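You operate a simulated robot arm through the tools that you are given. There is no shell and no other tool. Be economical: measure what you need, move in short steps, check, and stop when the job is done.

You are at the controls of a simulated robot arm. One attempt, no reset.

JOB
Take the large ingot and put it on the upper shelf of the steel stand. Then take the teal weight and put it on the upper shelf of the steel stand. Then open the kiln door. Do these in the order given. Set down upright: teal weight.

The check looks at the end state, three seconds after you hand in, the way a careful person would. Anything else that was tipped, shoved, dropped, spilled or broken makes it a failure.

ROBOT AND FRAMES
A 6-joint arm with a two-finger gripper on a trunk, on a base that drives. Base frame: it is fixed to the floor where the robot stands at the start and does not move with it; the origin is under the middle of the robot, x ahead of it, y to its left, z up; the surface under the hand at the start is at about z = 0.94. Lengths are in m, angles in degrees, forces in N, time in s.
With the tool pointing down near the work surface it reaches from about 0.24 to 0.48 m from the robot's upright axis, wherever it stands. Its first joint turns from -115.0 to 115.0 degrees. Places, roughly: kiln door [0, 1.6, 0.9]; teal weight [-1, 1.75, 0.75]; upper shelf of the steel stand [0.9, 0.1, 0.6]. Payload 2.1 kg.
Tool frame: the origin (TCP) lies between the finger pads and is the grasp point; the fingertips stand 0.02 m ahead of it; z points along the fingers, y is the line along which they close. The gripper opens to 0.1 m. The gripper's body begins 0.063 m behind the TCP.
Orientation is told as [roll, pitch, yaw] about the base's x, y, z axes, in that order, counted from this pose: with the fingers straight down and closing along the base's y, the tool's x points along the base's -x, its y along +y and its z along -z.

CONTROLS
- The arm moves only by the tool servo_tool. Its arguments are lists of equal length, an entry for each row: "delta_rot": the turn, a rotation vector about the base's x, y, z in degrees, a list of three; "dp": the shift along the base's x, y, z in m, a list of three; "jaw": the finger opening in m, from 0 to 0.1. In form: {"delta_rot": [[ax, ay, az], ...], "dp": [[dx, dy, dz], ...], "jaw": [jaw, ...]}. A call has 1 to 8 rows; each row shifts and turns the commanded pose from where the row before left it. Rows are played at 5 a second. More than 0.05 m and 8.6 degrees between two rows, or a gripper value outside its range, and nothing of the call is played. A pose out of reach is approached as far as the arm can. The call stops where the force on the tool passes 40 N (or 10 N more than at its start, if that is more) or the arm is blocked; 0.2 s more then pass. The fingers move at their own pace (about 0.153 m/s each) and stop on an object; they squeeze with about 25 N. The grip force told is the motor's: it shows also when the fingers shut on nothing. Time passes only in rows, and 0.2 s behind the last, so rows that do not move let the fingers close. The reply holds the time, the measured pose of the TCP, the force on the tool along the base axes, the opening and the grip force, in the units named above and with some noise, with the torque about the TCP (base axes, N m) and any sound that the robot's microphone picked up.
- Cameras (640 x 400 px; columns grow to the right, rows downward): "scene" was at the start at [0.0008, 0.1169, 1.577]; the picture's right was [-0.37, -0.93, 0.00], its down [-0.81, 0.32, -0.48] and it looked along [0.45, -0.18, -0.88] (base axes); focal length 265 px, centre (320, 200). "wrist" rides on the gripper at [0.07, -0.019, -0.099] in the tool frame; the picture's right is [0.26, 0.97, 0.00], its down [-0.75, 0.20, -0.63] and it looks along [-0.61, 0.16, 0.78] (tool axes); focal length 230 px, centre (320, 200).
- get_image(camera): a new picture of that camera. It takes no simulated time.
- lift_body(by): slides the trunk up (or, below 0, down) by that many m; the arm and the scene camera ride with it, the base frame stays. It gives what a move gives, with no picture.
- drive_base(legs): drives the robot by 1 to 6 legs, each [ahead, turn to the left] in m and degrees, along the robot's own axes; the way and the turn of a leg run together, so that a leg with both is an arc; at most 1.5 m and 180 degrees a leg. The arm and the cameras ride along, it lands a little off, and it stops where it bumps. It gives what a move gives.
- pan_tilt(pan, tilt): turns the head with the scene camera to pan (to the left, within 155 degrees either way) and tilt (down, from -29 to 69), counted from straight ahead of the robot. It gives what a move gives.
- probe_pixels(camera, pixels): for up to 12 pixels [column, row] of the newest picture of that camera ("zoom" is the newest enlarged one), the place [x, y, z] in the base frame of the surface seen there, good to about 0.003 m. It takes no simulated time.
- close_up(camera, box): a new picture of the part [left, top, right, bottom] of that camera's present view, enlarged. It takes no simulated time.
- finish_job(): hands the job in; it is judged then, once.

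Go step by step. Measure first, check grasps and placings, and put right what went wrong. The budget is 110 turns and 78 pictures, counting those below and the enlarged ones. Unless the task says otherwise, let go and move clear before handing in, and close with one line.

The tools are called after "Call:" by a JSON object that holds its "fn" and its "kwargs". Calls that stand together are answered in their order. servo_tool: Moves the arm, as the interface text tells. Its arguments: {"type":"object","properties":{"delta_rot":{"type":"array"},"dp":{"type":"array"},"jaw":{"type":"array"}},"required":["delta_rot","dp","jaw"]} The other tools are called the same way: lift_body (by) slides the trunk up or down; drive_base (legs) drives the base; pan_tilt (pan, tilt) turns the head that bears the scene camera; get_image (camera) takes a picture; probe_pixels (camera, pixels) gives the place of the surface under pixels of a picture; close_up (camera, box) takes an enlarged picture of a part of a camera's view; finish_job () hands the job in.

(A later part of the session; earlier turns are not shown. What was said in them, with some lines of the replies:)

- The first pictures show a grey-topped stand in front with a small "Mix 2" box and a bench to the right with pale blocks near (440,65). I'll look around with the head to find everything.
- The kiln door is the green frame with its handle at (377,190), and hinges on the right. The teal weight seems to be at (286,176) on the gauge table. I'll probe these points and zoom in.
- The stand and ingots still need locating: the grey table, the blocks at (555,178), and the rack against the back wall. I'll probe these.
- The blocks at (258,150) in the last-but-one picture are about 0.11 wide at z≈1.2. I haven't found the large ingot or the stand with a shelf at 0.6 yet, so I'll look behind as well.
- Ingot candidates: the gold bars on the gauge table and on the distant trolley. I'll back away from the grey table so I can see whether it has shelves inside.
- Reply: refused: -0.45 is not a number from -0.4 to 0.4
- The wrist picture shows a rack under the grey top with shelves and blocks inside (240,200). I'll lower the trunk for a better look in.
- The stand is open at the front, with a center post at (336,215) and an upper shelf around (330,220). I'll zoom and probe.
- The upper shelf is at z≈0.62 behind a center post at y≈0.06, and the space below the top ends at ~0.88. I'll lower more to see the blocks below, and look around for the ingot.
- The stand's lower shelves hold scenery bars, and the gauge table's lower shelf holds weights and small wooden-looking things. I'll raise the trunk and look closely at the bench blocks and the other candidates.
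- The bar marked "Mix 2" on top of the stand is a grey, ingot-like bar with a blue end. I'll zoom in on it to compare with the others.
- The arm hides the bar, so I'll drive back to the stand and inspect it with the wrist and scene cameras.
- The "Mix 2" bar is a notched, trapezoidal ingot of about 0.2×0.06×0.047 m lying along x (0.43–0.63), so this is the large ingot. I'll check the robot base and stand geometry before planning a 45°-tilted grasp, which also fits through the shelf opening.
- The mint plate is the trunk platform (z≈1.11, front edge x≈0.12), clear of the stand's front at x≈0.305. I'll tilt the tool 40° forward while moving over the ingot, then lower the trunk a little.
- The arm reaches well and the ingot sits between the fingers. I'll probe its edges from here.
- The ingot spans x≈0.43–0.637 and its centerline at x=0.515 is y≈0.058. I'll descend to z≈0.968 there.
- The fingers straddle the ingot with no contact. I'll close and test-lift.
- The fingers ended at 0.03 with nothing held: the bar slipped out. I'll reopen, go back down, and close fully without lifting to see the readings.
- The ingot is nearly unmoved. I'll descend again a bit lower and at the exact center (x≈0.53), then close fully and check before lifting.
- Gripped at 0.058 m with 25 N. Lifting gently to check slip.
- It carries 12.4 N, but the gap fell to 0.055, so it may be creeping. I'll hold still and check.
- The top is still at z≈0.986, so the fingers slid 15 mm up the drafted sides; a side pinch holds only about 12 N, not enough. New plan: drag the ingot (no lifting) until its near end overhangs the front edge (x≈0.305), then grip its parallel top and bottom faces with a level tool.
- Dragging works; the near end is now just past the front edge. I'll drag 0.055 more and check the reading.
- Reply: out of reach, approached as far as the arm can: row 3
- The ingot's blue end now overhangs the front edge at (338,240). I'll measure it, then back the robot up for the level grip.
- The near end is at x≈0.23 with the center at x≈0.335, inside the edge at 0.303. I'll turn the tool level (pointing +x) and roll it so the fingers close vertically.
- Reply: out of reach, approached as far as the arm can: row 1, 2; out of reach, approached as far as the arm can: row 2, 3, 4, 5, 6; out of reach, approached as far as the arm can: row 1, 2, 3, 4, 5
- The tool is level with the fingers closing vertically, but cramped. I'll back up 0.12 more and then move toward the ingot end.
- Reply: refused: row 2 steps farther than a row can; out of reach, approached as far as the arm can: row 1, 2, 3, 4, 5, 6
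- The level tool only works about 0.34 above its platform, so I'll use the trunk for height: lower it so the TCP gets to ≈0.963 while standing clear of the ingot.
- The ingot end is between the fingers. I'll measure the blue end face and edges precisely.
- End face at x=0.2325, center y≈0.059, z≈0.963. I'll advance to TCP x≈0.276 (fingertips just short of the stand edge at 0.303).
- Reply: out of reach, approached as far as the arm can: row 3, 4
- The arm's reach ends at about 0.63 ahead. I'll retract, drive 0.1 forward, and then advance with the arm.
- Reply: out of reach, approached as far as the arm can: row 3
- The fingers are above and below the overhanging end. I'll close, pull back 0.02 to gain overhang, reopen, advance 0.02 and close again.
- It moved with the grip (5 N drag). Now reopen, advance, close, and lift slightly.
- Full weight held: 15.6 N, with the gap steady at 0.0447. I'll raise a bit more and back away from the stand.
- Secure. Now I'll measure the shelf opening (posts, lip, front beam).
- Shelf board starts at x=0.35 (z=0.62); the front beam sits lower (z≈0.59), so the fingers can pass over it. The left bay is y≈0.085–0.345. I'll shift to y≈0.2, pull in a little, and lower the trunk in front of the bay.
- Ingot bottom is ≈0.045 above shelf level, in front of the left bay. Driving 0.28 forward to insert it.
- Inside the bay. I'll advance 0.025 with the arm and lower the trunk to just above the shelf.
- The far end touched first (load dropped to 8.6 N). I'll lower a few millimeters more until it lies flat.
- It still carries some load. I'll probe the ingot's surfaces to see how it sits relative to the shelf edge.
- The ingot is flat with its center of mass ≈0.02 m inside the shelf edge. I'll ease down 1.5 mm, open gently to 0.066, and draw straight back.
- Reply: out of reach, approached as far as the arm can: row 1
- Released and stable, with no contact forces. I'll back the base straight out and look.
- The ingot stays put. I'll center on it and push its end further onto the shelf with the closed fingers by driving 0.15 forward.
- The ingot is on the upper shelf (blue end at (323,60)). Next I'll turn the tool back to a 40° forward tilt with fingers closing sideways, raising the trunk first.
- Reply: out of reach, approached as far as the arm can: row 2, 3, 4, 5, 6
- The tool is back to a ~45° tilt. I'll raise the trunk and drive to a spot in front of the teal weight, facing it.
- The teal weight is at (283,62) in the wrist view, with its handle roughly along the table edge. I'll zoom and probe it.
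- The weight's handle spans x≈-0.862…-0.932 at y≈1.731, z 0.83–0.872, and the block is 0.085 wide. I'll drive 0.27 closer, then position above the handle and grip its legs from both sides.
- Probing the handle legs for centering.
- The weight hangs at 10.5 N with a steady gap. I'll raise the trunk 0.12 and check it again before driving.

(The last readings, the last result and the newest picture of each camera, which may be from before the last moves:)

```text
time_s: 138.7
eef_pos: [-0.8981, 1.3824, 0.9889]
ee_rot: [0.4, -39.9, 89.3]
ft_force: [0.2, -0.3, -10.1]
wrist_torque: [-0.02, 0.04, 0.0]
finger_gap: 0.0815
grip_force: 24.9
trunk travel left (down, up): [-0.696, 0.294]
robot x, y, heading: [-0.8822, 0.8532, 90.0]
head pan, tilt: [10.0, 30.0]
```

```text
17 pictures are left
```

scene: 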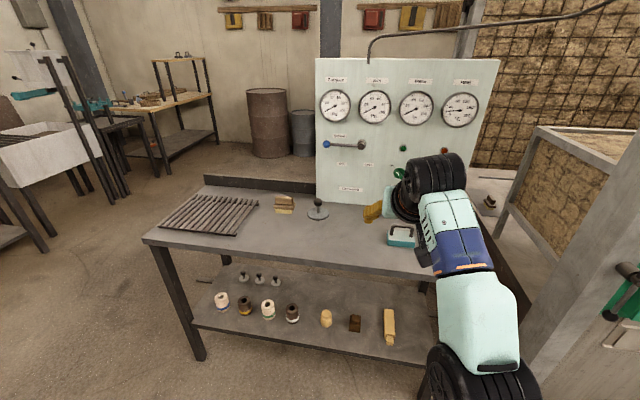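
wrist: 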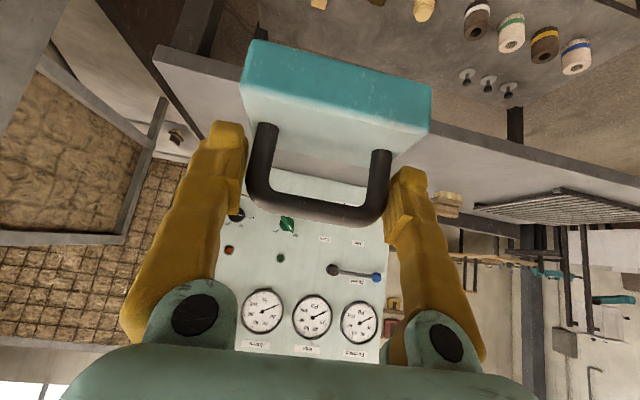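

Held securely. I'll drive to a spot in front of the stand's right bay (about x=-0.55, y=-0.08, heading 0).

Call:
{"fn": "drive_base", "kwargs": {"legs": [[0, -160], [0.98, 0], [0, 70]]}}

Call:
{"fn": "pan_tilt", "kwargs": {"pan": 0, "tilt": 30}}

Call:
{"fn": "get_image", "kwargs": {"camera": "scene"}}

```text
time_s: 153.2
eef_pos: [-0.0345, -0.078, 0.9885]
ee_rot: [0.4, -39.9, -4.0]
ft_force: [0.2, 0.3, -11.6]
wrist_torque: [-0.01, 0.05, -0.01]
finger_gap: 0.0804
grip_force: 24.9
trunk travel left (down, up): [-0.696, 0.294]
robot x, y, heading: [-0.5632, -0.0614, -3.4]
head pan, tilt: [10.0, 30.0]
```

```text
time_s: 154.0
eef_pos: [-0.0344, -0.0786, 0.9899]
ee_rot: [0.2, -39.8, -4.2]
ft_force: [0.8, 0.2, -11.6]
wrist_torque: [0.01, 0.04, 0.01]
finger_gap: 0.0805
grip_force: 24.9
trunk travel left (down, up): [-0.696, 0.294]
robot x, y, heading: [-0.5676, -0.0683, -3.4]
head pan, tilt: [0.0, 30.0]
```

```text
16 pictures are left
```

scene: 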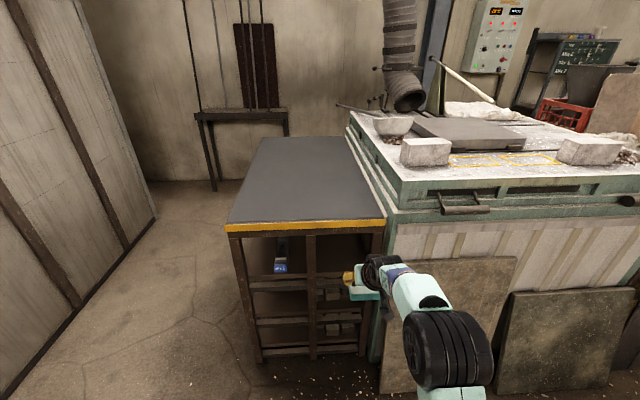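

The stand is ahead with the ingot visible inside at (281,265). I'll check the top beam's lower edge and the right bay's limits, straighten the heading, and verify the grip.

Call:
{"fn": "probe_pixels", "kwargs": {"camera": "scene", "pixels": [[290, 226], [290, 234], [340, 232], [340, 229], [311, 260], [305, 260], [317, 260], [375, 245], [368, 250], [281, 268], [278, 250], [300, 280]]}}

Call:
{"fn": "drive_base", "kwargs": {"legs": [[0, 3.4]]}}

Call:
{"fn": "get_image", "kwargs": {"camera": "wrist"}}

```text
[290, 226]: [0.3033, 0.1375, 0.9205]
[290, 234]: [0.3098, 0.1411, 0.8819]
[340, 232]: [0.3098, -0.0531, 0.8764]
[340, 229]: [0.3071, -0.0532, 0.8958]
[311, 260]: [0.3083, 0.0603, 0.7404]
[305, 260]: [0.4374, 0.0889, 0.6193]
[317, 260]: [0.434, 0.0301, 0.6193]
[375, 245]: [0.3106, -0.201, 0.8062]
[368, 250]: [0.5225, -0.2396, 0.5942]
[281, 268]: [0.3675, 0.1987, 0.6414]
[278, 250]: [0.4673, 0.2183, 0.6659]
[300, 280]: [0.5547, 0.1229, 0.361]
```

```text
time_s: 154.8
eef_pos: [-0.0338, -0.0486, 0.9887]
ee_rot: [0.5, -39.8, -0.8]
ft_force: [-0.3, 0.1, -10.1]
wrist_torque: [0.0, 0.06, 0.01]
finger_gap: 0.0802
grip_force: 25.2
trunk travel left (down, up): [-0.696, 0.294]
robot x, y, heading: [-0.5665, -0.0608, -0.1]
head pan, tilt: [0.0, 30.0]
```

```text
15 pictures are left
```

wrist: 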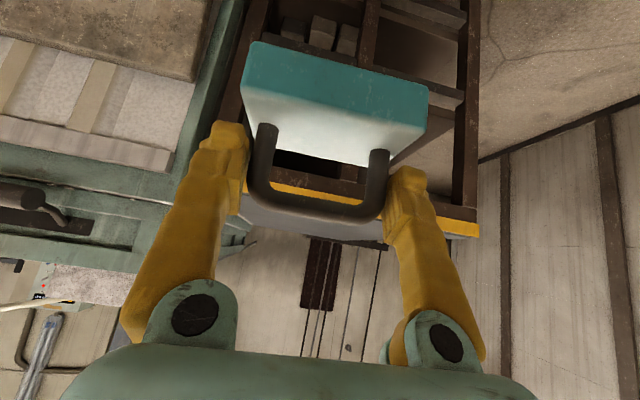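

The top beam's bottom is at z≈0.872 and the bay spans y≈0.04…-0.19. I'll center at y≈-0.07, lower the trunk so the weight clears the shelf by ~0.025, and drive in.

Call:
{"fn": "servo_tool", "kwargs": {"delta_rot": [[0, 0, 0], [0, 0, 0]], "dp": [[0, -0.022, 0], [0, 0, 0]], "jaw": [0.0, 0.0]}}

Call:
{"fn": "lift_body", "kwargs": {"by": -0.285}}

Call:
{"fn": "drive_base", "kwargs": {"legs": [[0.25, 0]]}}

Call:
{"fn": "get_image", "kwargs": {"camera": "wrist"}}

Call:
{"fn": "probe_pixels", "kwargs": {"camera": "wrist", "pixels": [[250, 70], [420, 110], [245, 45], [425, 85], [270, 190], [370, 200], [320, 205]]}}

```text
time_s: 155.4
eef_pos: [-0.0354, -0.0684, 0.9882]
ee_rot: [0.4, -39.8, -0.7]
ft_force: [0.7, -0.4, -10.3]
wrist_torque: [-0.03, 0.02, 0.01]
finger_gap: 0.0804
grip_force: 25.1
trunk travel left (down, up): [-0.696, 0.294]
robot x, y, heading: [-0.5659, -0.0629, -0.0]
head pan, tilt: [0.0, 30.0]
```

```text
time_s: 158.3
eef_pos: [-0.0343, -0.0696, 0.7026]
ee_rot: [0.4, -40.0, -0.8]
ft_force: [0.1, 0.7, -11.4]
wrist_torque: [0.03, 0.06, 0.02]
finger_gap: 0.0803
grip_force: 25.2
trunk travel left (down, up): [-0.411, 0.579]
robot x, y, heading: [-0.5625, -0.0651, 0.1]
head pan, tilt: [0.0, 30.0]
```

```text
time_s: 160.1
eef_pos: [0.2142, -0.068, 0.7032]
ee_rot: [0.4, -39.9, -0.6]
ft_force: [-0.6, -0.4, -11.4]
wrist_torque: [0.01, 0.02, 0.02]
finger_gap: 0.0804
grip_force: 25.1
trunk travel left (down, up): [-0.411, 0.579]
robot x, y, heading: [-0.3145, -0.0636, 0.0]
head pan, tilt: [0.0, 30.0]
```

```text
14 pictures are left
```

wrist: 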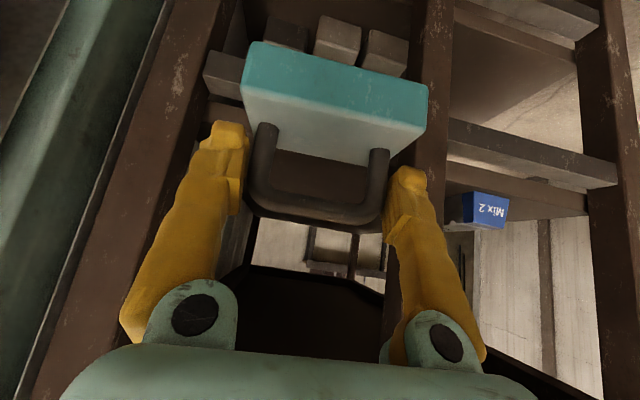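

```text
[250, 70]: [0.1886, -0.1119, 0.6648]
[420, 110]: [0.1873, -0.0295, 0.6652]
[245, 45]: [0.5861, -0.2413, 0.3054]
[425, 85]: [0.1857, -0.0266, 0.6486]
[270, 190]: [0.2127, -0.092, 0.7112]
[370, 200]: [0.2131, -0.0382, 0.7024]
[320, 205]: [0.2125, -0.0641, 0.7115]
```

The weight hangs upright with its bottom at ≈0.646. Driving 0.185 more to bring it over the shelf.

Call:
{"fn": "drive_base", "kwargs": {"legs": [[0.185, 0]]}}

Call:
{"fn": "lift_body", "kwargs": {"by": -0.02}}

Call:
{"fn": "servo_tool", "kwargs": {"delta_rot": [[0, 0, 0], [0, 0, 0], [0, 0, 0], [0, 0, 0]], "dp": [[0, 0, -0.002], [0, 0, -0.002], [0, 0, -0.001], [0, 0, 0]], "jaw": [0.0, 0.0, 0.0, 0.0]}}

```text
time_s: 161.6
eef_pos: [0.3998, -0.0683, 0.7035]
ee_rot: [0.3, -39.9, -0.5]
ft_force: [0.4, 0.1, -10.3]
wrist_torque: [-0.01, 0.08, -0.03]
finger_gap: 0.0801
grip_force: 24.9
trunk travel left (down, up): [-0.411, 0.579]
robot x, y, heading: [-0.1337, -0.0663, 0.2]
head pan, tilt: [0.0, 30.0]
```

```text
time_s: 162.3
eef_pos: [0.3978, -0.0671, 0.6828]
ee_rot: [0.5, -39.8, -0.6]
ft_force: [-0.5, 0.1, -11.2]
wrist_torque: [0.0, 0.04, 0.0]
finger_gap: 0.0799
grip_force: 26.1
trunk travel left (down, up): [-0.391, 0.599]
robot x, y, heading: [-0.1342, -0.0593, 0.1]
head pan, tilt: [0.0, 30.0]
```

```text
time_s: 163.3
eef_pos: [0.399, -0.0666, 0.6777]
ee_rot: [0.4, -40.0, -0.6]
ft_force: [0.8, 0.6, -8.7]
wrist_torque: [0.14, -0.12, -0.05]
finger_gap: 0.0799
grip_force: 25.2
trunk travel left (down, up): [-0.391, 0.599]
robot x, y, heading: [-0.1275, -0.062, 0.4]
head pan, tilt: [0.0, 30.0]
```

Contact is starting (load dropped to 8.7 N). Easing down 2 mm more.

Call:
{"fn": "servo_tool", "kwargs": {"delta_rot": [[0, 0, 0], [0, 0, 0], [0, 0, 0]], "dp": [[0, 0, -0.001], [0, 0, -0.001], [0, 0, 0]], "jaw": [0.0, 0.0, 0.0]}}

Call:
{"fn": "get_image", "kwargs": {"camera": "wrist"}}

```text
time_s: 164.1
eef_pos: [0.398, -0.0666, 0.6781]
ee_rot: [0.3, -40.2, -0.7]
ft_force: [1.9, 0.3, 3.9]
wrist_torque: [0.62, 0.16, -0.09]
finger_gap: 0.0801
grip_force: 24.9
trunk travel left (down, up): [-0.391, 0.599]
robot x, y, heading: [-0.1294, -0.0653, -0.1]
head pan, tilt: [0.0, 30.0]
```

```text
13 pictures are left
```

wrist: 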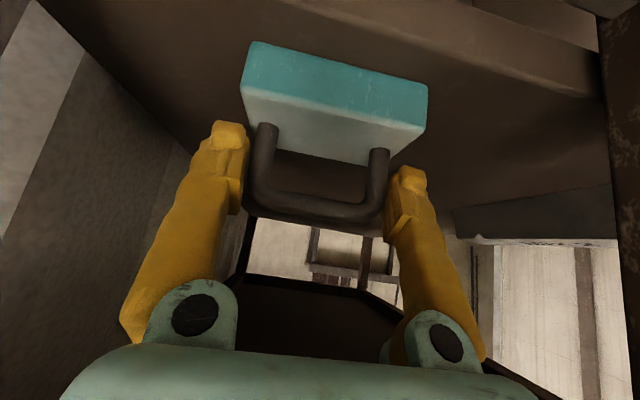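

It's resting (load reversed to +3.9 N). I'll open fully, then back straight out.

Call:
{"fn": "servo_tool", "kwargs": {"delta_rot": [[0, 0, 0], [0, 0, 0], [0, 0, 0], [0, 0, 0], [0, 0, 0]], "dp": [[0, 0, 0.001], [0, 0, 0], [0, 0, 0], [0, 0, 0.004], [0, 0, 0]], "jaw": [0.084, 0.09, 0.1, 0.1, 0.1]}}

Call:
{"fn": "drive_base", "kwargs": {"legs": [[-0.35, 0]]}}

Call:
{"fn": "get_image", "kwargs": {"camera": "wrist"}}

```text
time_s: 165.3
eef_pos: [0.3976, -0.0673, 0.6828]
ee_rot: [0.3, -39.9, -0.5]
ft_force: [0.0, -0.3, 0.2]
wrist_torque: [-0.01, -0.01, 0.01]
finger_gap: 0.0999
grip_force: 0.1
trunk travel left (down, up): [-0.391, 0.599]
robot x, y, heading: [-0.1329, -0.061, 0.0]
head pan, tilt: [0.0, 30.0]
```

```text
time_s: 167.5
eef_pos: [0.0558, -0.0698, 0.6832]
ee_rot: [0.4, -40.0, -1.1]
ft_force: [-0.4, 0.0, 0.6]
wrist_torque: [-0.02, 0.03, -0.02]
finger_gap: 0.0999
grip_force: 0.1
trunk travel left (down, up): [-0.391, 0.599]
robot x, y, heading: [-0.4743, -0.0574, -0.4]
head pan, tilt: [0.0, 30.0]
```

```text
12 pictures are left
```

wrist: 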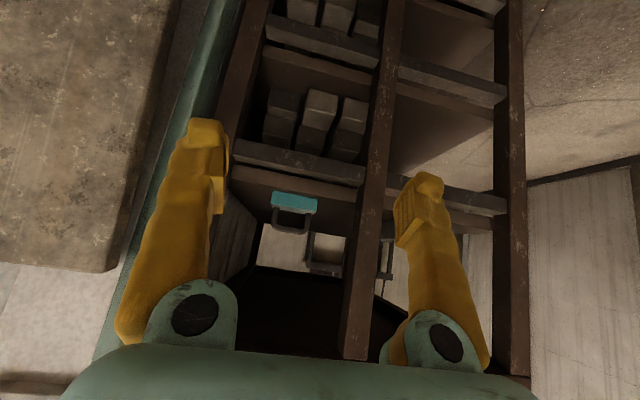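

The teal weight stands upright on the right bay of the upper shelf, and I'm clear of it. Now to the kiln door: I'll raise the trunk and drive in front of the handle side.

Call:
{"fn": "lift_body", "kwargs": {"by": 0.29}}

Call:
{"fn": "drive_base", "kwargs": {"legs": [[0, 83.5], [0.8, 0], [0, 6.9]]}}

Call:
{"fn": "pan_tilt", "kwargs": {"pan": 0, "tilt": 20}}

Call:
{"fn": "get_image", "kwargs": {"camera": "scene"}}

```text
time_s: 170.4
eef_pos: [0.0553, -0.0702, 0.9724]
ee_rot: [0.2, -39.9, -1.1]
ft_force: [0.2, 0.6, 0.6]
wrist_torque: [0.01, 0.01, 0.01]
finger_gap: 0.1
grip_force: 0.0
trunk travel left (down, up): [-0.681, 0.309]
robot x, y, heading: [-0.4693, -0.0598, -0.7]
head pan, tilt: [0.0, 30.0]
```

```text
time_s: 178.7
eef_pos: [-0.3311, 1.2427, 0.9737]
ee_rot: [0.3, -39.9, 87.5]
ft_force: [1.0, 0.6, 0.2]
wrist_torque: [0.01, -0.07, -0.01]
finger_gap: 0.1002
grip_force: 0.1
trunk travel left (down, up): [-0.681, 0.309]
robot x, y, heading: [-0.3535, 0.7153, 88.7]
head pan, tilt: [0.0, 30.0]
```

```text
time_s: 179.4
eef_pos: [-0.3312, 1.2437, 0.9725]
ee_rot: [0.4, -39.9, 87.6]
ft_force: [-0.4, 0.2, 0.0]
wrist_torque: [-0.02, 0.04, -0.01]
finger_gap: 0.0999
grip_force: 0.1
trunk travel left (down, up): [-0.681, 0.309]
robot x, y, heading: [-0.3531, 0.7139, 88.3]
head pan, tilt: [0.0, 20.0]
```

```text
11 pictures are left
```

scene: 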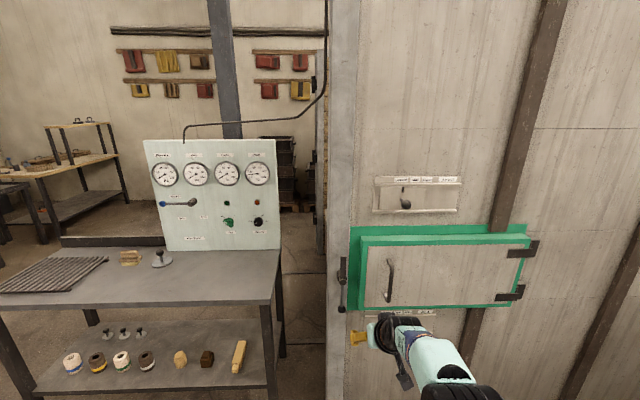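

Clear view of the door: the handle is at (390,280), hinges at right (515,250/292), and a lever on the post at (342,285). I'll probe them and zoom in.

Call:
{"fn": "probe_pixels", "kwargs": {"camera": "scene", "pixels": [[389, 264], [389, 280], [388, 296], [367, 275], [361, 275], [420, 275], [525, 250], [508, 252], [520, 293], [343, 262], [343, 285], [341, 308]]}}

Call:
{"fn": "close_up", "kwargs": {"camera": "scene", "box": [325, 210, 545, 330]}}

```text
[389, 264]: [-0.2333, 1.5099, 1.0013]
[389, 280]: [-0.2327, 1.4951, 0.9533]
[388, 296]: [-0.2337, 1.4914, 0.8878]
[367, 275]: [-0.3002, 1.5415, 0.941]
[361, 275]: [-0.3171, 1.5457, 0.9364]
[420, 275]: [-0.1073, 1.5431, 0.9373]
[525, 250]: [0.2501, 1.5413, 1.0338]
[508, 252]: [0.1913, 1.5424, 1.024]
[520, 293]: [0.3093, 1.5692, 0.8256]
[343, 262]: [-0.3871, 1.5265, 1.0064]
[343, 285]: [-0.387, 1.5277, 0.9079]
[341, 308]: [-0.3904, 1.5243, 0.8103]
```

```text
2.91 times, centred on (435, 270) of scene
```

zoom: 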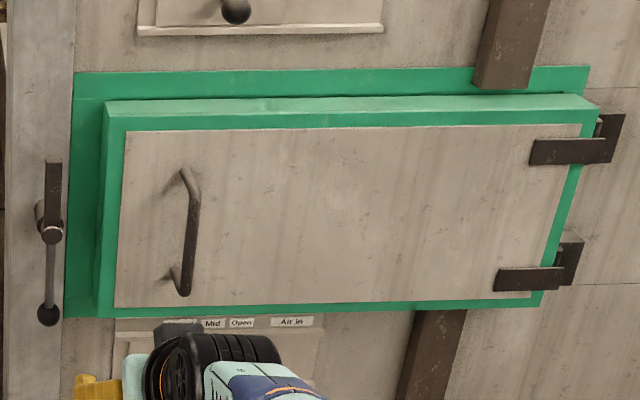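

The bar handle is at x=-0.233, y≈1.495, z 0.89–1.0; the post lever is vertical and clear of the door, so I take it as unlatched. I'll shift the hand right, retract a bit, and drive closer.

Call:
{"fn": "servo_tool", "kwargs": {"delta_rot": [[0, 0, 0], [0, 0, 0], [0, 0, 0], [0, 0, 0]], "dp": [[0.035, -0.02, -0.005], [0.035, -0.02, -0.005], [0.03, -0.02, -0.005], [0, 0, 0]], "jaw": [0.08, 0.08, 0.08, 0.08]}}

Call:
{"fn": "drive_base", "kwargs": {"legs": [[0.24, 0]]}}

Call:
{"fn": "get_image", "kwargs": {"camera": "wrist"}}

```text
time_s: 180.4
eef_pos: [-0.2301, 1.1821, 0.9556]
ee_rot: [0.3, -39.9, 87.6]
ft_force: [-1.0, 0.8, -0.1]
wrist_torque: [-0.01, 0.0, -0.01]
finger_gap: 0.0797
grip_force: 0.1
trunk travel left (down, up): [-0.681, 0.309]
robot x, y, heading: [-0.3518, 0.7175, 88.3]
head pan, tilt: [0.0, 20.0]
```

```text
time_s: 182.2
eef_pos: [-0.2216, 1.4272, 0.9562]
ee_rot: [0.3, -39.9, 87.4]
ft_force: [0.2, 0.5, -0.7]
wrist_torque: [-0.01, 0.03, 0.05]
finger_gap: 0.0798
grip_force: 0.1
trunk travel left (down, up): [-0.681, 0.309]
robot x, y, heading: [-0.3402, 0.958, 88.1]
head pan, tilt: [0.0, 20.0]
```

```text
9 pictures are left
```

wrist: 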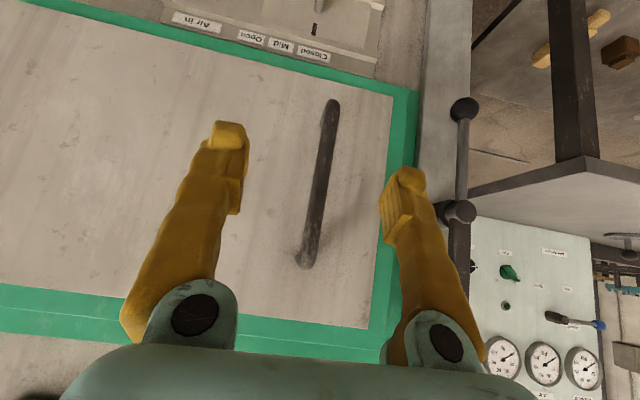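

The handle is between the fingers at (318,180). I'll advance 0.068 and close on it.

Call:
{"fn": "servo_tool", "kwargs": {"delta_rot": [[0, 0, 0], [0, 0, 0], [0, 0, 0], [0, 0, 0], [0, 0, 0], [0, 0, 0]], "dp": [[-0.011, 0.03, 0], [0, 0.03, 0], [0, 0.008, 0], [0, 0, 0], [0, 0, 0], [0, 0, 0]], "jaw": [0.08, 0.08, 0.08, 0.0, 0.0, 0.0]}}

```text
time_s: 183.7
eef_pos: [-0.2275, 1.4954, 0.9562]
ee_rot: [0.4, -39.9, 87.2]
ft_force: [6.5, 0.6, -0.4]
wrist_torque: [-0.03, -0.11, -0.02]
finger_gap: 0.0125
grip_force: 39.2
trunk travel left (down, up): [-0.681, 0.309]
robot x, y, heading: [-0.3438, 0.9602, 87.9]
head pan, tilt: [0.0, 20.0]
```

Gripped (gap 0.0125). Pulling along the first ~10° of the arc.

Call:
{"fn": "servo_tool", "kwargs": {"delta_rot": [[0, 0, 0.5], [0, 0, 2], [0, 0, 2], [0, 0, 2], [0, 0, 0]], "dp": [[0.005, -0.01, 0], [0.002, -0.024, 0], [0.005, -0.024, 0], [0.008, -0.024, 0], [0, 0, 0]], "jaw": [0.0, 0.0, 0.0, 0.0, 0.0]}}

```text
time_s: 184.8
eef_pos: [-0.2115, 1.4131, 0.957]
ee_rot: [0.3, -40.1, 93.8]
ft_force: [4.7, 1.7, 8.5]
wrist_torque: [0.24, -0.02, -0.04]
finger_gap: 0.0127
grip_force: 40.0
trunk travel left (down, up): [-0.681, 0.309]
robot x, y, heading: [-0.3404, 0.961, 88.1]
head pan, tilt: [0.0, 20.0]
```

The door is swinging (TCP followed the arc with small force). Continuing to about 25°.

Call:
{"fn": "servo_tool", "kwargs": {"delta_rot": [[0, 0, 3], [0, 0, 3], [0, 0, 3], [0, 0, 3], [0, 0, 0]], "dp": [[0.0125, -0.034, 0], [0.015, -0.033, 0], [0.017, -0.032, 0], [0.01, -0.018, 0], [0, 0, 0]], "jaw": [0.0, 0.0, 0.0, 0.0, 0.0]}}

Call:
{"fn": "get_image", "kwargs": {"camera": "scene"}}

```text
time_s: 186.1
eef_pos: [-0.1561, 1.2954, 0.9558]
ee_rot: [0.3, -40.1, 105.9]
ft_force: [4.3, 4.3, 16.4]
wrist_torque: [0.33, 0.03, 0.0]
finger_gap: 0.0128
grip_force: 39.5
trunk travel left (down, up): [-0.681, 0.309]
robot x, y, heading: [-0.3455, 0.9623, 87.9]
head pan, tilt: [0.0, 20.0]
```

```text
8 pictures are left
```

scene: 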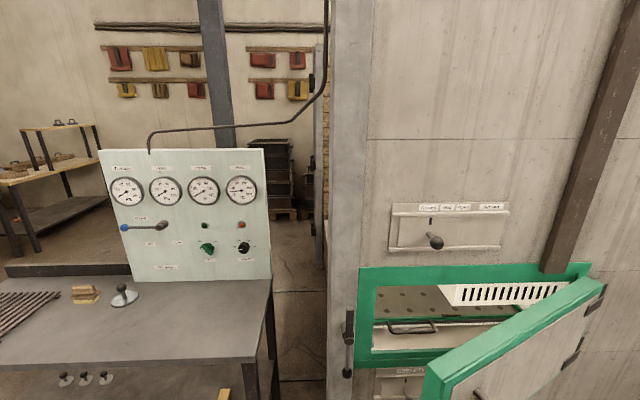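

The door is open ≈25° with its free edge near (435,380). I'll release the handle, back out, then go round the free edge and push the inner face open the rest of the way.

Call:
{"fn": "servo_tool", "kwargs": {"delta_rot": [[0, 0, 0], [0, 0, 0], [0, 0, 0]], "dp": [[0, 0, 0], [0, 0, 0], [0, 0, 0]], "jaw": [0.06, 0.08, 0.08]}}

Call:
{"fn": "drive_base", "kwargs": {"legs": [[-0.12, 0]]}}

Call:
{"fn": "servo_tool", "kwargs": {"delta_rot": [[0, 0, -6], [0, 0, -8], [0, 0, -8], [0, 0, -8], [0, 0, -8], [0, 0, -8], [0, 0, 0]], "dp": [[-0.045, 0.008, 0], [-0.045, 0.01, 0], [-0.045, 0.015, 0], [-0.045, 0.02, 0], [-0.03, 0.035, 0], [0, 0.045, 0], [0, 0, 0]], "jaw": [0.0, 0.0, 0.0, 0.0, 0.0, 0.0, 0.0]}}

Call:
{"fn": "get_image", "kwargs": {"camera": "scene"}}

```text
time_s: 186.8
eef_pos: [-0.156, 1.2963, 0.9558]
ee_rot: [0.3, -39.9, 105.9]
ft_force: [0.6, -0.4, 0.5]
wrist_torque: [-0.01, -0.01, 0.01]
finger_gap: 0.0799
grip_force: 0.0
trunk travel left (down, up): [-0.681, 0.309]
robot x, y, heading: [-0.3448, 0.9598, 88.1]
head pan, tilt: [0.0, 20.0]
```

```text
time_s: 188.1
eef_pos: [-0.1604, 1.1757, 0.9552]
ee_rot: [0.4, -39.9, 105.6]
ft_force: [0.1, -0.5, 0.1]
wrist_torque: [0.03, 0.03, -0.03]
finger_gap: 0.0801
grip_force: 0.2
trunk travel left (down, up): [-0.681, 0.309]
robot x, y, heading: [-0.3518, 0.8413, 88.1]
head pan, tilt: [0.0, 20.0]
```

```text
time_s: 189.7
eef_pos: [-0.1515, 1.1979, 0.8995]
ee_rot: [0.7, -39.9, 59.6]
ft_force: [0.6, 0.4, 0.7]
wrist_torque: [0.0, 0.01, 0.0]
finger_gap: 0.0
grip_force: 25.2
out of reach, approached as far as the arm can: row 4, 5, 6
trunk travel left (down, up): [-0.681, 0.309]
robot x, y, heading: [-0.346, 0.8406, 88.0]
head pan, tilt: [0.0, 20.0]
```

```text
7 pictures are left
```

scene: 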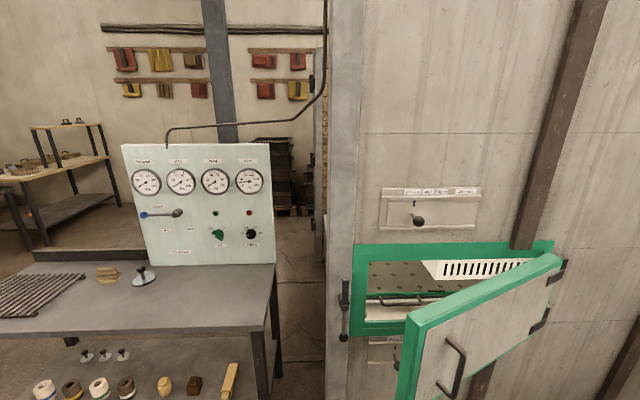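

The arm can't make that yawed pose here. The free edge is near (405,350). I'll probe the door, then re-approach from the left with the base so the tool points along +x behind the edge.

Call:
{"fn": "probe_pixels", "kwargs": {"camera": "scene", "pixels": [[407, 330], [400, 370], [412, 345], [425, 330], [440, 340], [462, 350], [470, 340], [540, 280], [414, 323], [480, 292], [560, 262]]}}

Call:
{"fn": "drive_base", "kwargs": {"legs": [[-0.15, 0]]}}

Call:
{"fn": "servo_tool", "kwargs": {"delta_rot": [[0, 0, 8], [0, 0, 8], [0, 0, 8], [0, 0, 4], [0, 0, 0]], "dp": [[-0.02, 0.025, 0.015], [-0.03, 0.025, 0.015], [-0.04, 0.025, 0.015], [-0.04, 0.02, 0.01], [-0.03, 0.02, 0]], "jaw": [0.0, 0.0, 0.0, 0.0, 0.0]}}

```text
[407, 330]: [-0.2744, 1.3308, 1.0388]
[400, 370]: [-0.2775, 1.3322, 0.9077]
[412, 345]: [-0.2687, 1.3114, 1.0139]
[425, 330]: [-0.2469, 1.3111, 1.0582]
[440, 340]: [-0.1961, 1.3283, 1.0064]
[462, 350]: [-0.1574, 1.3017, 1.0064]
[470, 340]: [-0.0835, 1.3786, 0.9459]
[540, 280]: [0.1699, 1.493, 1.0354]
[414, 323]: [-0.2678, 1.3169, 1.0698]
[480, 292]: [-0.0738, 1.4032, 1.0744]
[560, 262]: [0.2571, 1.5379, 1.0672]
```

```text
time_s: 191.1
eef_pos: [-0.1568, 1.0498, 0.8981]
ee_rot: [0.7, -39.7, 59.8]
ft_force: [-0.1, -0.7, 0.4]
wrist_torque: [0.02, -0.01, -0.03]
finger_gap: 0.0
grip_force: 25.2
trunk travel left (down, up): [-0.681, 0.309]
robot x, y, heading: [-0.3543, 0.688, 88.0]
head pan, tilt: [0.0, 20.0]
```

```text
time_s: 192.3
eef_pos: [-0.3192, 1.1666, 0.9541]
ee_rot: [0.6, -39.8, 88.1]
ft_force: [-0.7, -0.5, 0.4]
wrist_torque: [-0.02, -0.03, -0.03]
finger_gap: 0.0
grip_force: 25.0
trunk travel left (down, up): [-0.681, 0.309]
robot x, y, heading: [-0.3542, 0.6887, 87.9]
head pan, tilt: [0.0, 20.0]
```

The door's inner corner is at (-0.277, 1.335). I'll reverse around to the left of the door so that the hand can come in behind its edge.

Call:
{"fn": "drive_base", "kwargs": {"legs": [[0, -135.8], [-0.75, 0], [0, 60]]}}

```text
time_s: 204.5
eef_pos: [-0.4134, 1.328, 0.9532]
ee_rot: [0.6, -39.8, 14.5]
ft_force: [-1.0, 0.2, 0.0]
wrist_torque: [0.0, 0.0, 0.0]
finger_gap: 0.0
grip_force: 25.1
trunk travel left (down, up): [-0.681, 0.309]
robot x, y, heading: [-0.8831, 1.2278, 14.9]
head pan, tilt: [0.0, 20.0]
```

TCP is left of the door edge. I'll shift 0.07 toward the kiln, then drive 0.15 in behind the edge, and check by picture.

Call:
{"fn": "servo_tool", "kwargs": {"delta_rot": [[0, 0, -3], [0, 0, -3], [0, 0, 0]], "dp": [[0, 0.035, 0], [0, 0.035, 0], [0, 0, 0]], "jaw": [0.0, 0.0, 0.0]}}

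Call:
{"fn": "drive_base", "kwargs": {"legs": [[0.15, 0]]}}

Call:
{"fn": "get_image", "kwargs": {"camera": "scene"}}

```text
time_s: 205.3
eef_pos: [-0.4141, 1.3977, 0.9527]
ee_rot: [0.7, -40.0, 8.4]
ft_force: [0.1, 0.8, -0.7]
wrist_torque: [0.05, -0.01, 0.02]
finger_gap: 0.0
grip_force: 24.9
trunk travel left (down, up): [-0.681, 0.309]
robot x, y, heading: [-0.8803, 1.2323, 14.7]
head pan, tilt: [0.0, 20.0]
```

```text
time_s: 206.7
eef_pos: [-0.27, 1.4346, 0.9544]
ee_rot: [0.7, -39.9, 8.2]
ft_force: [0.1, 0.8, 0.0]
wrist_torque: [0.0, 0.01, 0.01]
finger_gap: 0.0
grip_force: 25.2
trunk travel left (down, up): [-0.681, 0.309]
robot x, y, heading: [-0.7349, 1.2651, 14.3]
head pan, tilt: [0.0, 20.0]
```

```text
6 pictures are left
```

scene: 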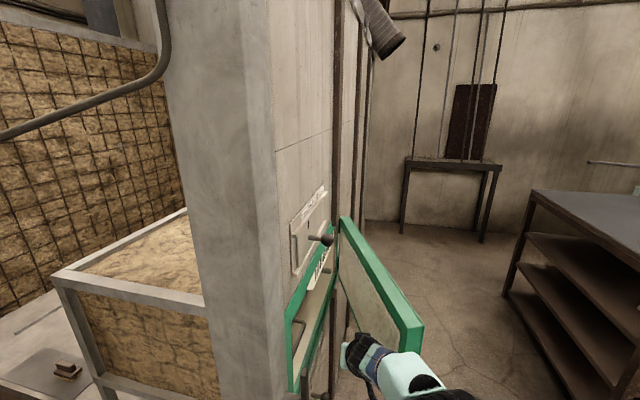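

The hand is behind the free edge (355,350). I'll sweep it away from the kiln with the arm to push the door wider.

Call:
{"fn": "servo_tool", "kwargs": {"delta_rot": [[0, 0, 0], [0, 0, -3], [0, 0, -3], [0, 0, -3], [0, 0, -3], [0, 0, -3], [0, 0, 0]], "dp": [[0.04, -0.025, 0], [0.008, -0.042, 0], [0.008, -0.042, 0], [0.008, -0.042, 0], [0.008, -0.042, 0], [0.008, -0.042, 0], [0, 0, 0]], "jaw": [0.0, 0.0, 0.0, 0.0, 0.0, 0.0, 0.0]}}

Call:
{"fn": "get_image", "kwargs": {"camera": "scene"}}

```text
time_s: 208.3
eef_pos: [-0.1896, 1.1995, 0.9517]
ee_rot: [0.8, -39.9, -6.7]
ft_force: [-0.2, 0.2, -0.3]
wrist_torque: [0.04, 0.0, 0.0]
finger_gap: 0.0
grip_force: 25.0
trunk travel left (down, up): [-0.681, 0.309]
robot x, y, heading: [-0.7372, 1.2647, 14.6]
head pan, tilt: [0.0, 20.0]
```

```text
5 pictures are left
```

scene: 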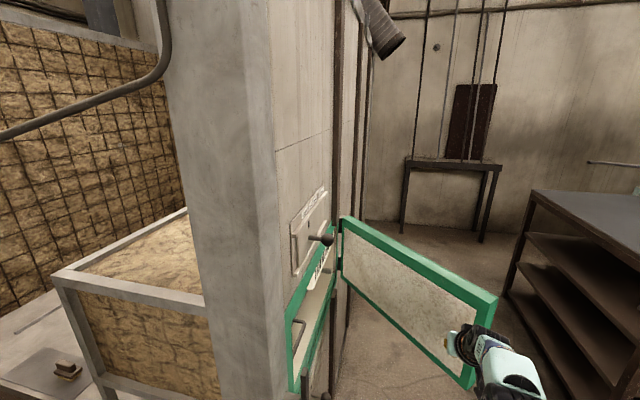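

The door is now about 50° open. I'll retract the hand slightly, turn the base right 25°, re-aim behind the door face, and then drive forward to push it further.

Call:
{"fn": "servo_tool", "kwargs": {"delta_rot": [[0, 0, 2], [0, 0, 2], [0, 0, 3], [0, 0, 3], [0, 0, 0]], "dp": [[-0.015, 0.035, 0], [-0.015, 0.035, 0], [-0.015, 0.035, 0], [-0.015, 0.035, 0], [0, 0, 0]], "jaw": [0.0, 0.0, 0.0, 0.0, 0.0]}}

Call:
{"fn": "drive_base", "kwargs": {"legs": [[0, -25]]}}

Call:
{"fn": "servo_tool", "kwargs": {"delta_rot": [[0, 0, 3], [0, 0, 3], [0, 0, 0]], "dp": [[0, 0.045, 0], [0, 0.04, 0], [0, 0, 0]], "jaw": [0.0, 0.0, 0.0]}}

```text
time_s: 209.5
eef_pos: [-0.2486, 1.3404, 0.9552]
ee_rot: [0.8, -39.7, 3.2]
ft_force: [0.9, 0.7, 0.4]
wrist_torque: [0.01, -0.05, 0.02]
finger_gap: 0.0002
grip_force: 25.4
trunk travel left (down, up): [-0.681, 0.309]
robot x, y, heading: [-0.7315, 1.2642, 14.4]
head pan, tilt: [0.0, 20.0]
```

```text
time_s: 211.2
eef_pos: [-0.2622, 1.1236, 0.9556]
ee_rot: [0.8, -39.9, -22.2]
ft_force: [-0.1, -0.5, 0.2]
wrist_torque: [-0.02, 0.0, 0.01]
finger_gap: 0.0
grip_force: 24.9
trunk travel left (down, up): [-0.681, 0.309]
robot x, y, heading: [-0.735, 1.2648, -11.0]
head pan, tilt: [0.0, 20.0]
```

```text
time_s: 212.0
eef_pos: [-0.2642, 1.2103, 0.953]
ee_rot: [0.6, -39.8, -16.1]
ft_force: [-0.6, 1.1, -0.6]
wrist_torque: [-0.02, 0.01, 0.0]
finger_gap: 0.0
grip_force: 24.8
trunk travel left (down, up): [-0.681, 0.309]
robot x, y, heading: [-0.7341, 1.2672, -10.9]
head pan, tilt: [0.0, 20.0]
```

Call:
{"fn": "drive_base", "kwargs": {"legs": [[0.2, 0], [0.19, 0]]}}

Call:
{"fn": "pan_tilt", "kwargs": {"pan": 10, "tilt": 35}}

Call:
{"fn": "get_image", "kwargs": {"camera": "scene"}}

```text
time_s: 214.7
eef_pos: [0.1178, 1.1385, 0.9532]
ee_rot: [0.6, -39.9, -16.0]
ft_force: [0.3, -0.6, -0.6]
wrist_torque: [0.01, -0.01, 0.03]
finger_gap: 0.0
grip_force: 25.1
trunk travel left (down, up): [-0.681, 0.309]
robot x, y, heading: [-0.353, 1.1904, -10.9]
head pan, tilt: [0.0, 20.0]
```

```text
time_s: 215.5
eef_pos: [0.1177, 1.1389, 0.9537]
ee_rot: [0.7, -39.9, -15.9]
ft_force: [-0.4, -0.1, -0.6]
wrist_torque: [0.01, 0.01, 0.02]
finger_gap: 0.0
grip_force: 25.1
trunk travel left (down, up): [-0.681, 0.309]
robot x, y, heading: [-0.3547, 1.1933, -10.8]
head pan, tilt: [10.0, 35.0]
```

```text
4 pictures are left
```

scene: 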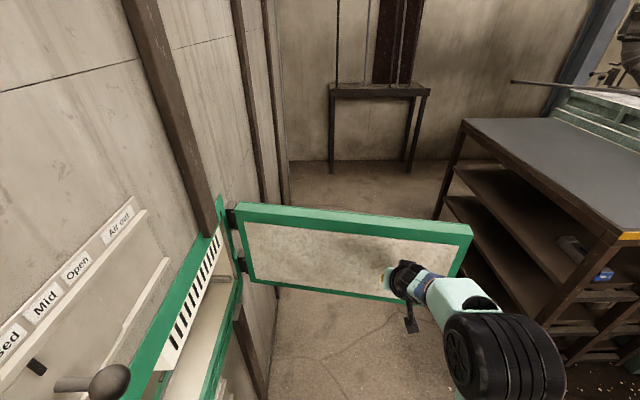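

The door stands ≈85° open. I'll nudge it a little further with the arm, then back clear of it.

Call:
{"fn": "servo_tool", "kwargs": {"delta_rot": [[0, 0, 0], [0, 0, 0], [0, 0, 0], [0, 0, 0]], "dp": [[0.03, 0, 0], [0.03, 0, 0], [0.02, 0, 0], [0, 0, 0]], "jaw": [0.0, 0.0, 0.0, 0.0]}}

Call:
{"fn": "drive_base", "kwargs": {"legs": [[-0.35, 0]]}}

Call:
{"fn": "pan_tilt", "kwargs": {"pan": -20, "tilt": 25}}

Call:
{"fn": "get_image", "kwargs": {"camera": "scene"}}

```text
time_s: 216.5
eef_pos: [0.1964, 1.1393, 0.9552]
ee_rot: [0.8, -40.0, -16.0]
ft_force: [0.4, 0.0, 0.8]
wrist_torque: [0.01, -0.02, 0.01]
finger_gap: 0.0001
grip_force: 24.8
trunk travel left (down, up): [-0.681, 0.309]
robot x, y, heading: [-0.3538, 1.191, -10.7]
head pan, tilt: [10.0, 35.0]
```

```text
time_s: 218.8
eef_pos: [-0.1484, 1.2028, 0.9548]
ee_rot: [0.7, -39.8, -16.3]
ft_force: [0.3, 1.1, 0.0]
wrist_torque: [0.02, 0.02, 0.0]
finger_gap: 0.0003
grip_force: 25.2
trunk travel left (down, up): [-0.681, 0.309]
robot x, y, heading: [-0.7018, 1.2602, -11.0]
head pan, tilt: [10.0, 35.0]
```

```text
time_s: 219.7
eef_pos: [-0.1489, 1.2031, 0.955]
ee_rot: [0.8, -39.8, -16.4]
ft_force: [-0.3, 0.1, -0.2]
wrist_torque: [-0.01, 0.0, -0.01]
finger_gap: 0.0
grip_force: 24.9
trunk travel left (down, up): [-0.681, 0.309]
robot x, y, heading: [-0.6994, 1.2601, -11.0]
head pan, tilt: [-20.0, 25.0]
```

```text
3 pictures are left
```

scene: 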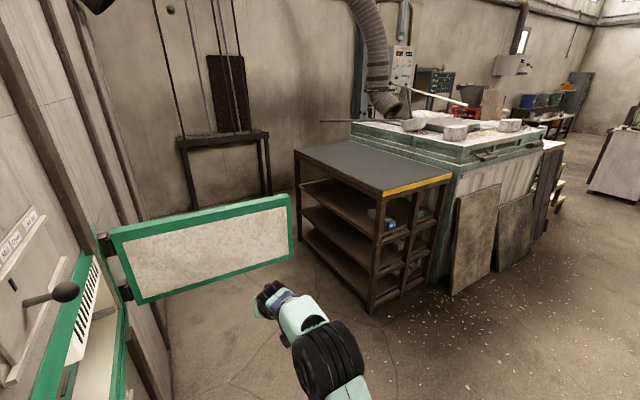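

Call:
{"fn": "close_up", "kwargs": {"camera": "scene", "box": [340, 170, 460, 270]}}

```text
4.00 times, centred on (400, 220) of scene
```

zoom: 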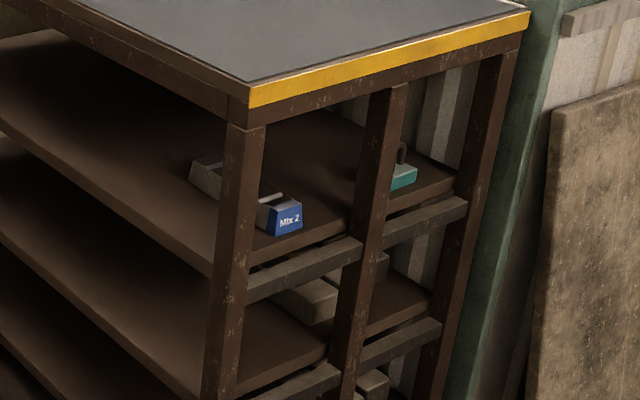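

The zoom shows the ingot (285,215) and the upright teal weight (403,178) both fully on the upper shelf. The door is wide open and the hand is clear of everything, so I'm handing in.

Call:
{"fn": "finish_job", "kwargs": {}}

```text
The job is handed in.
```

The large ingot ("Mix 2") and the upright teal weight are on the upper shelf of the steel stand, and the kiln door is open to about 90°. I took the "Mix 2" bar to be the large ingot because of its shape; nothing on it says so.
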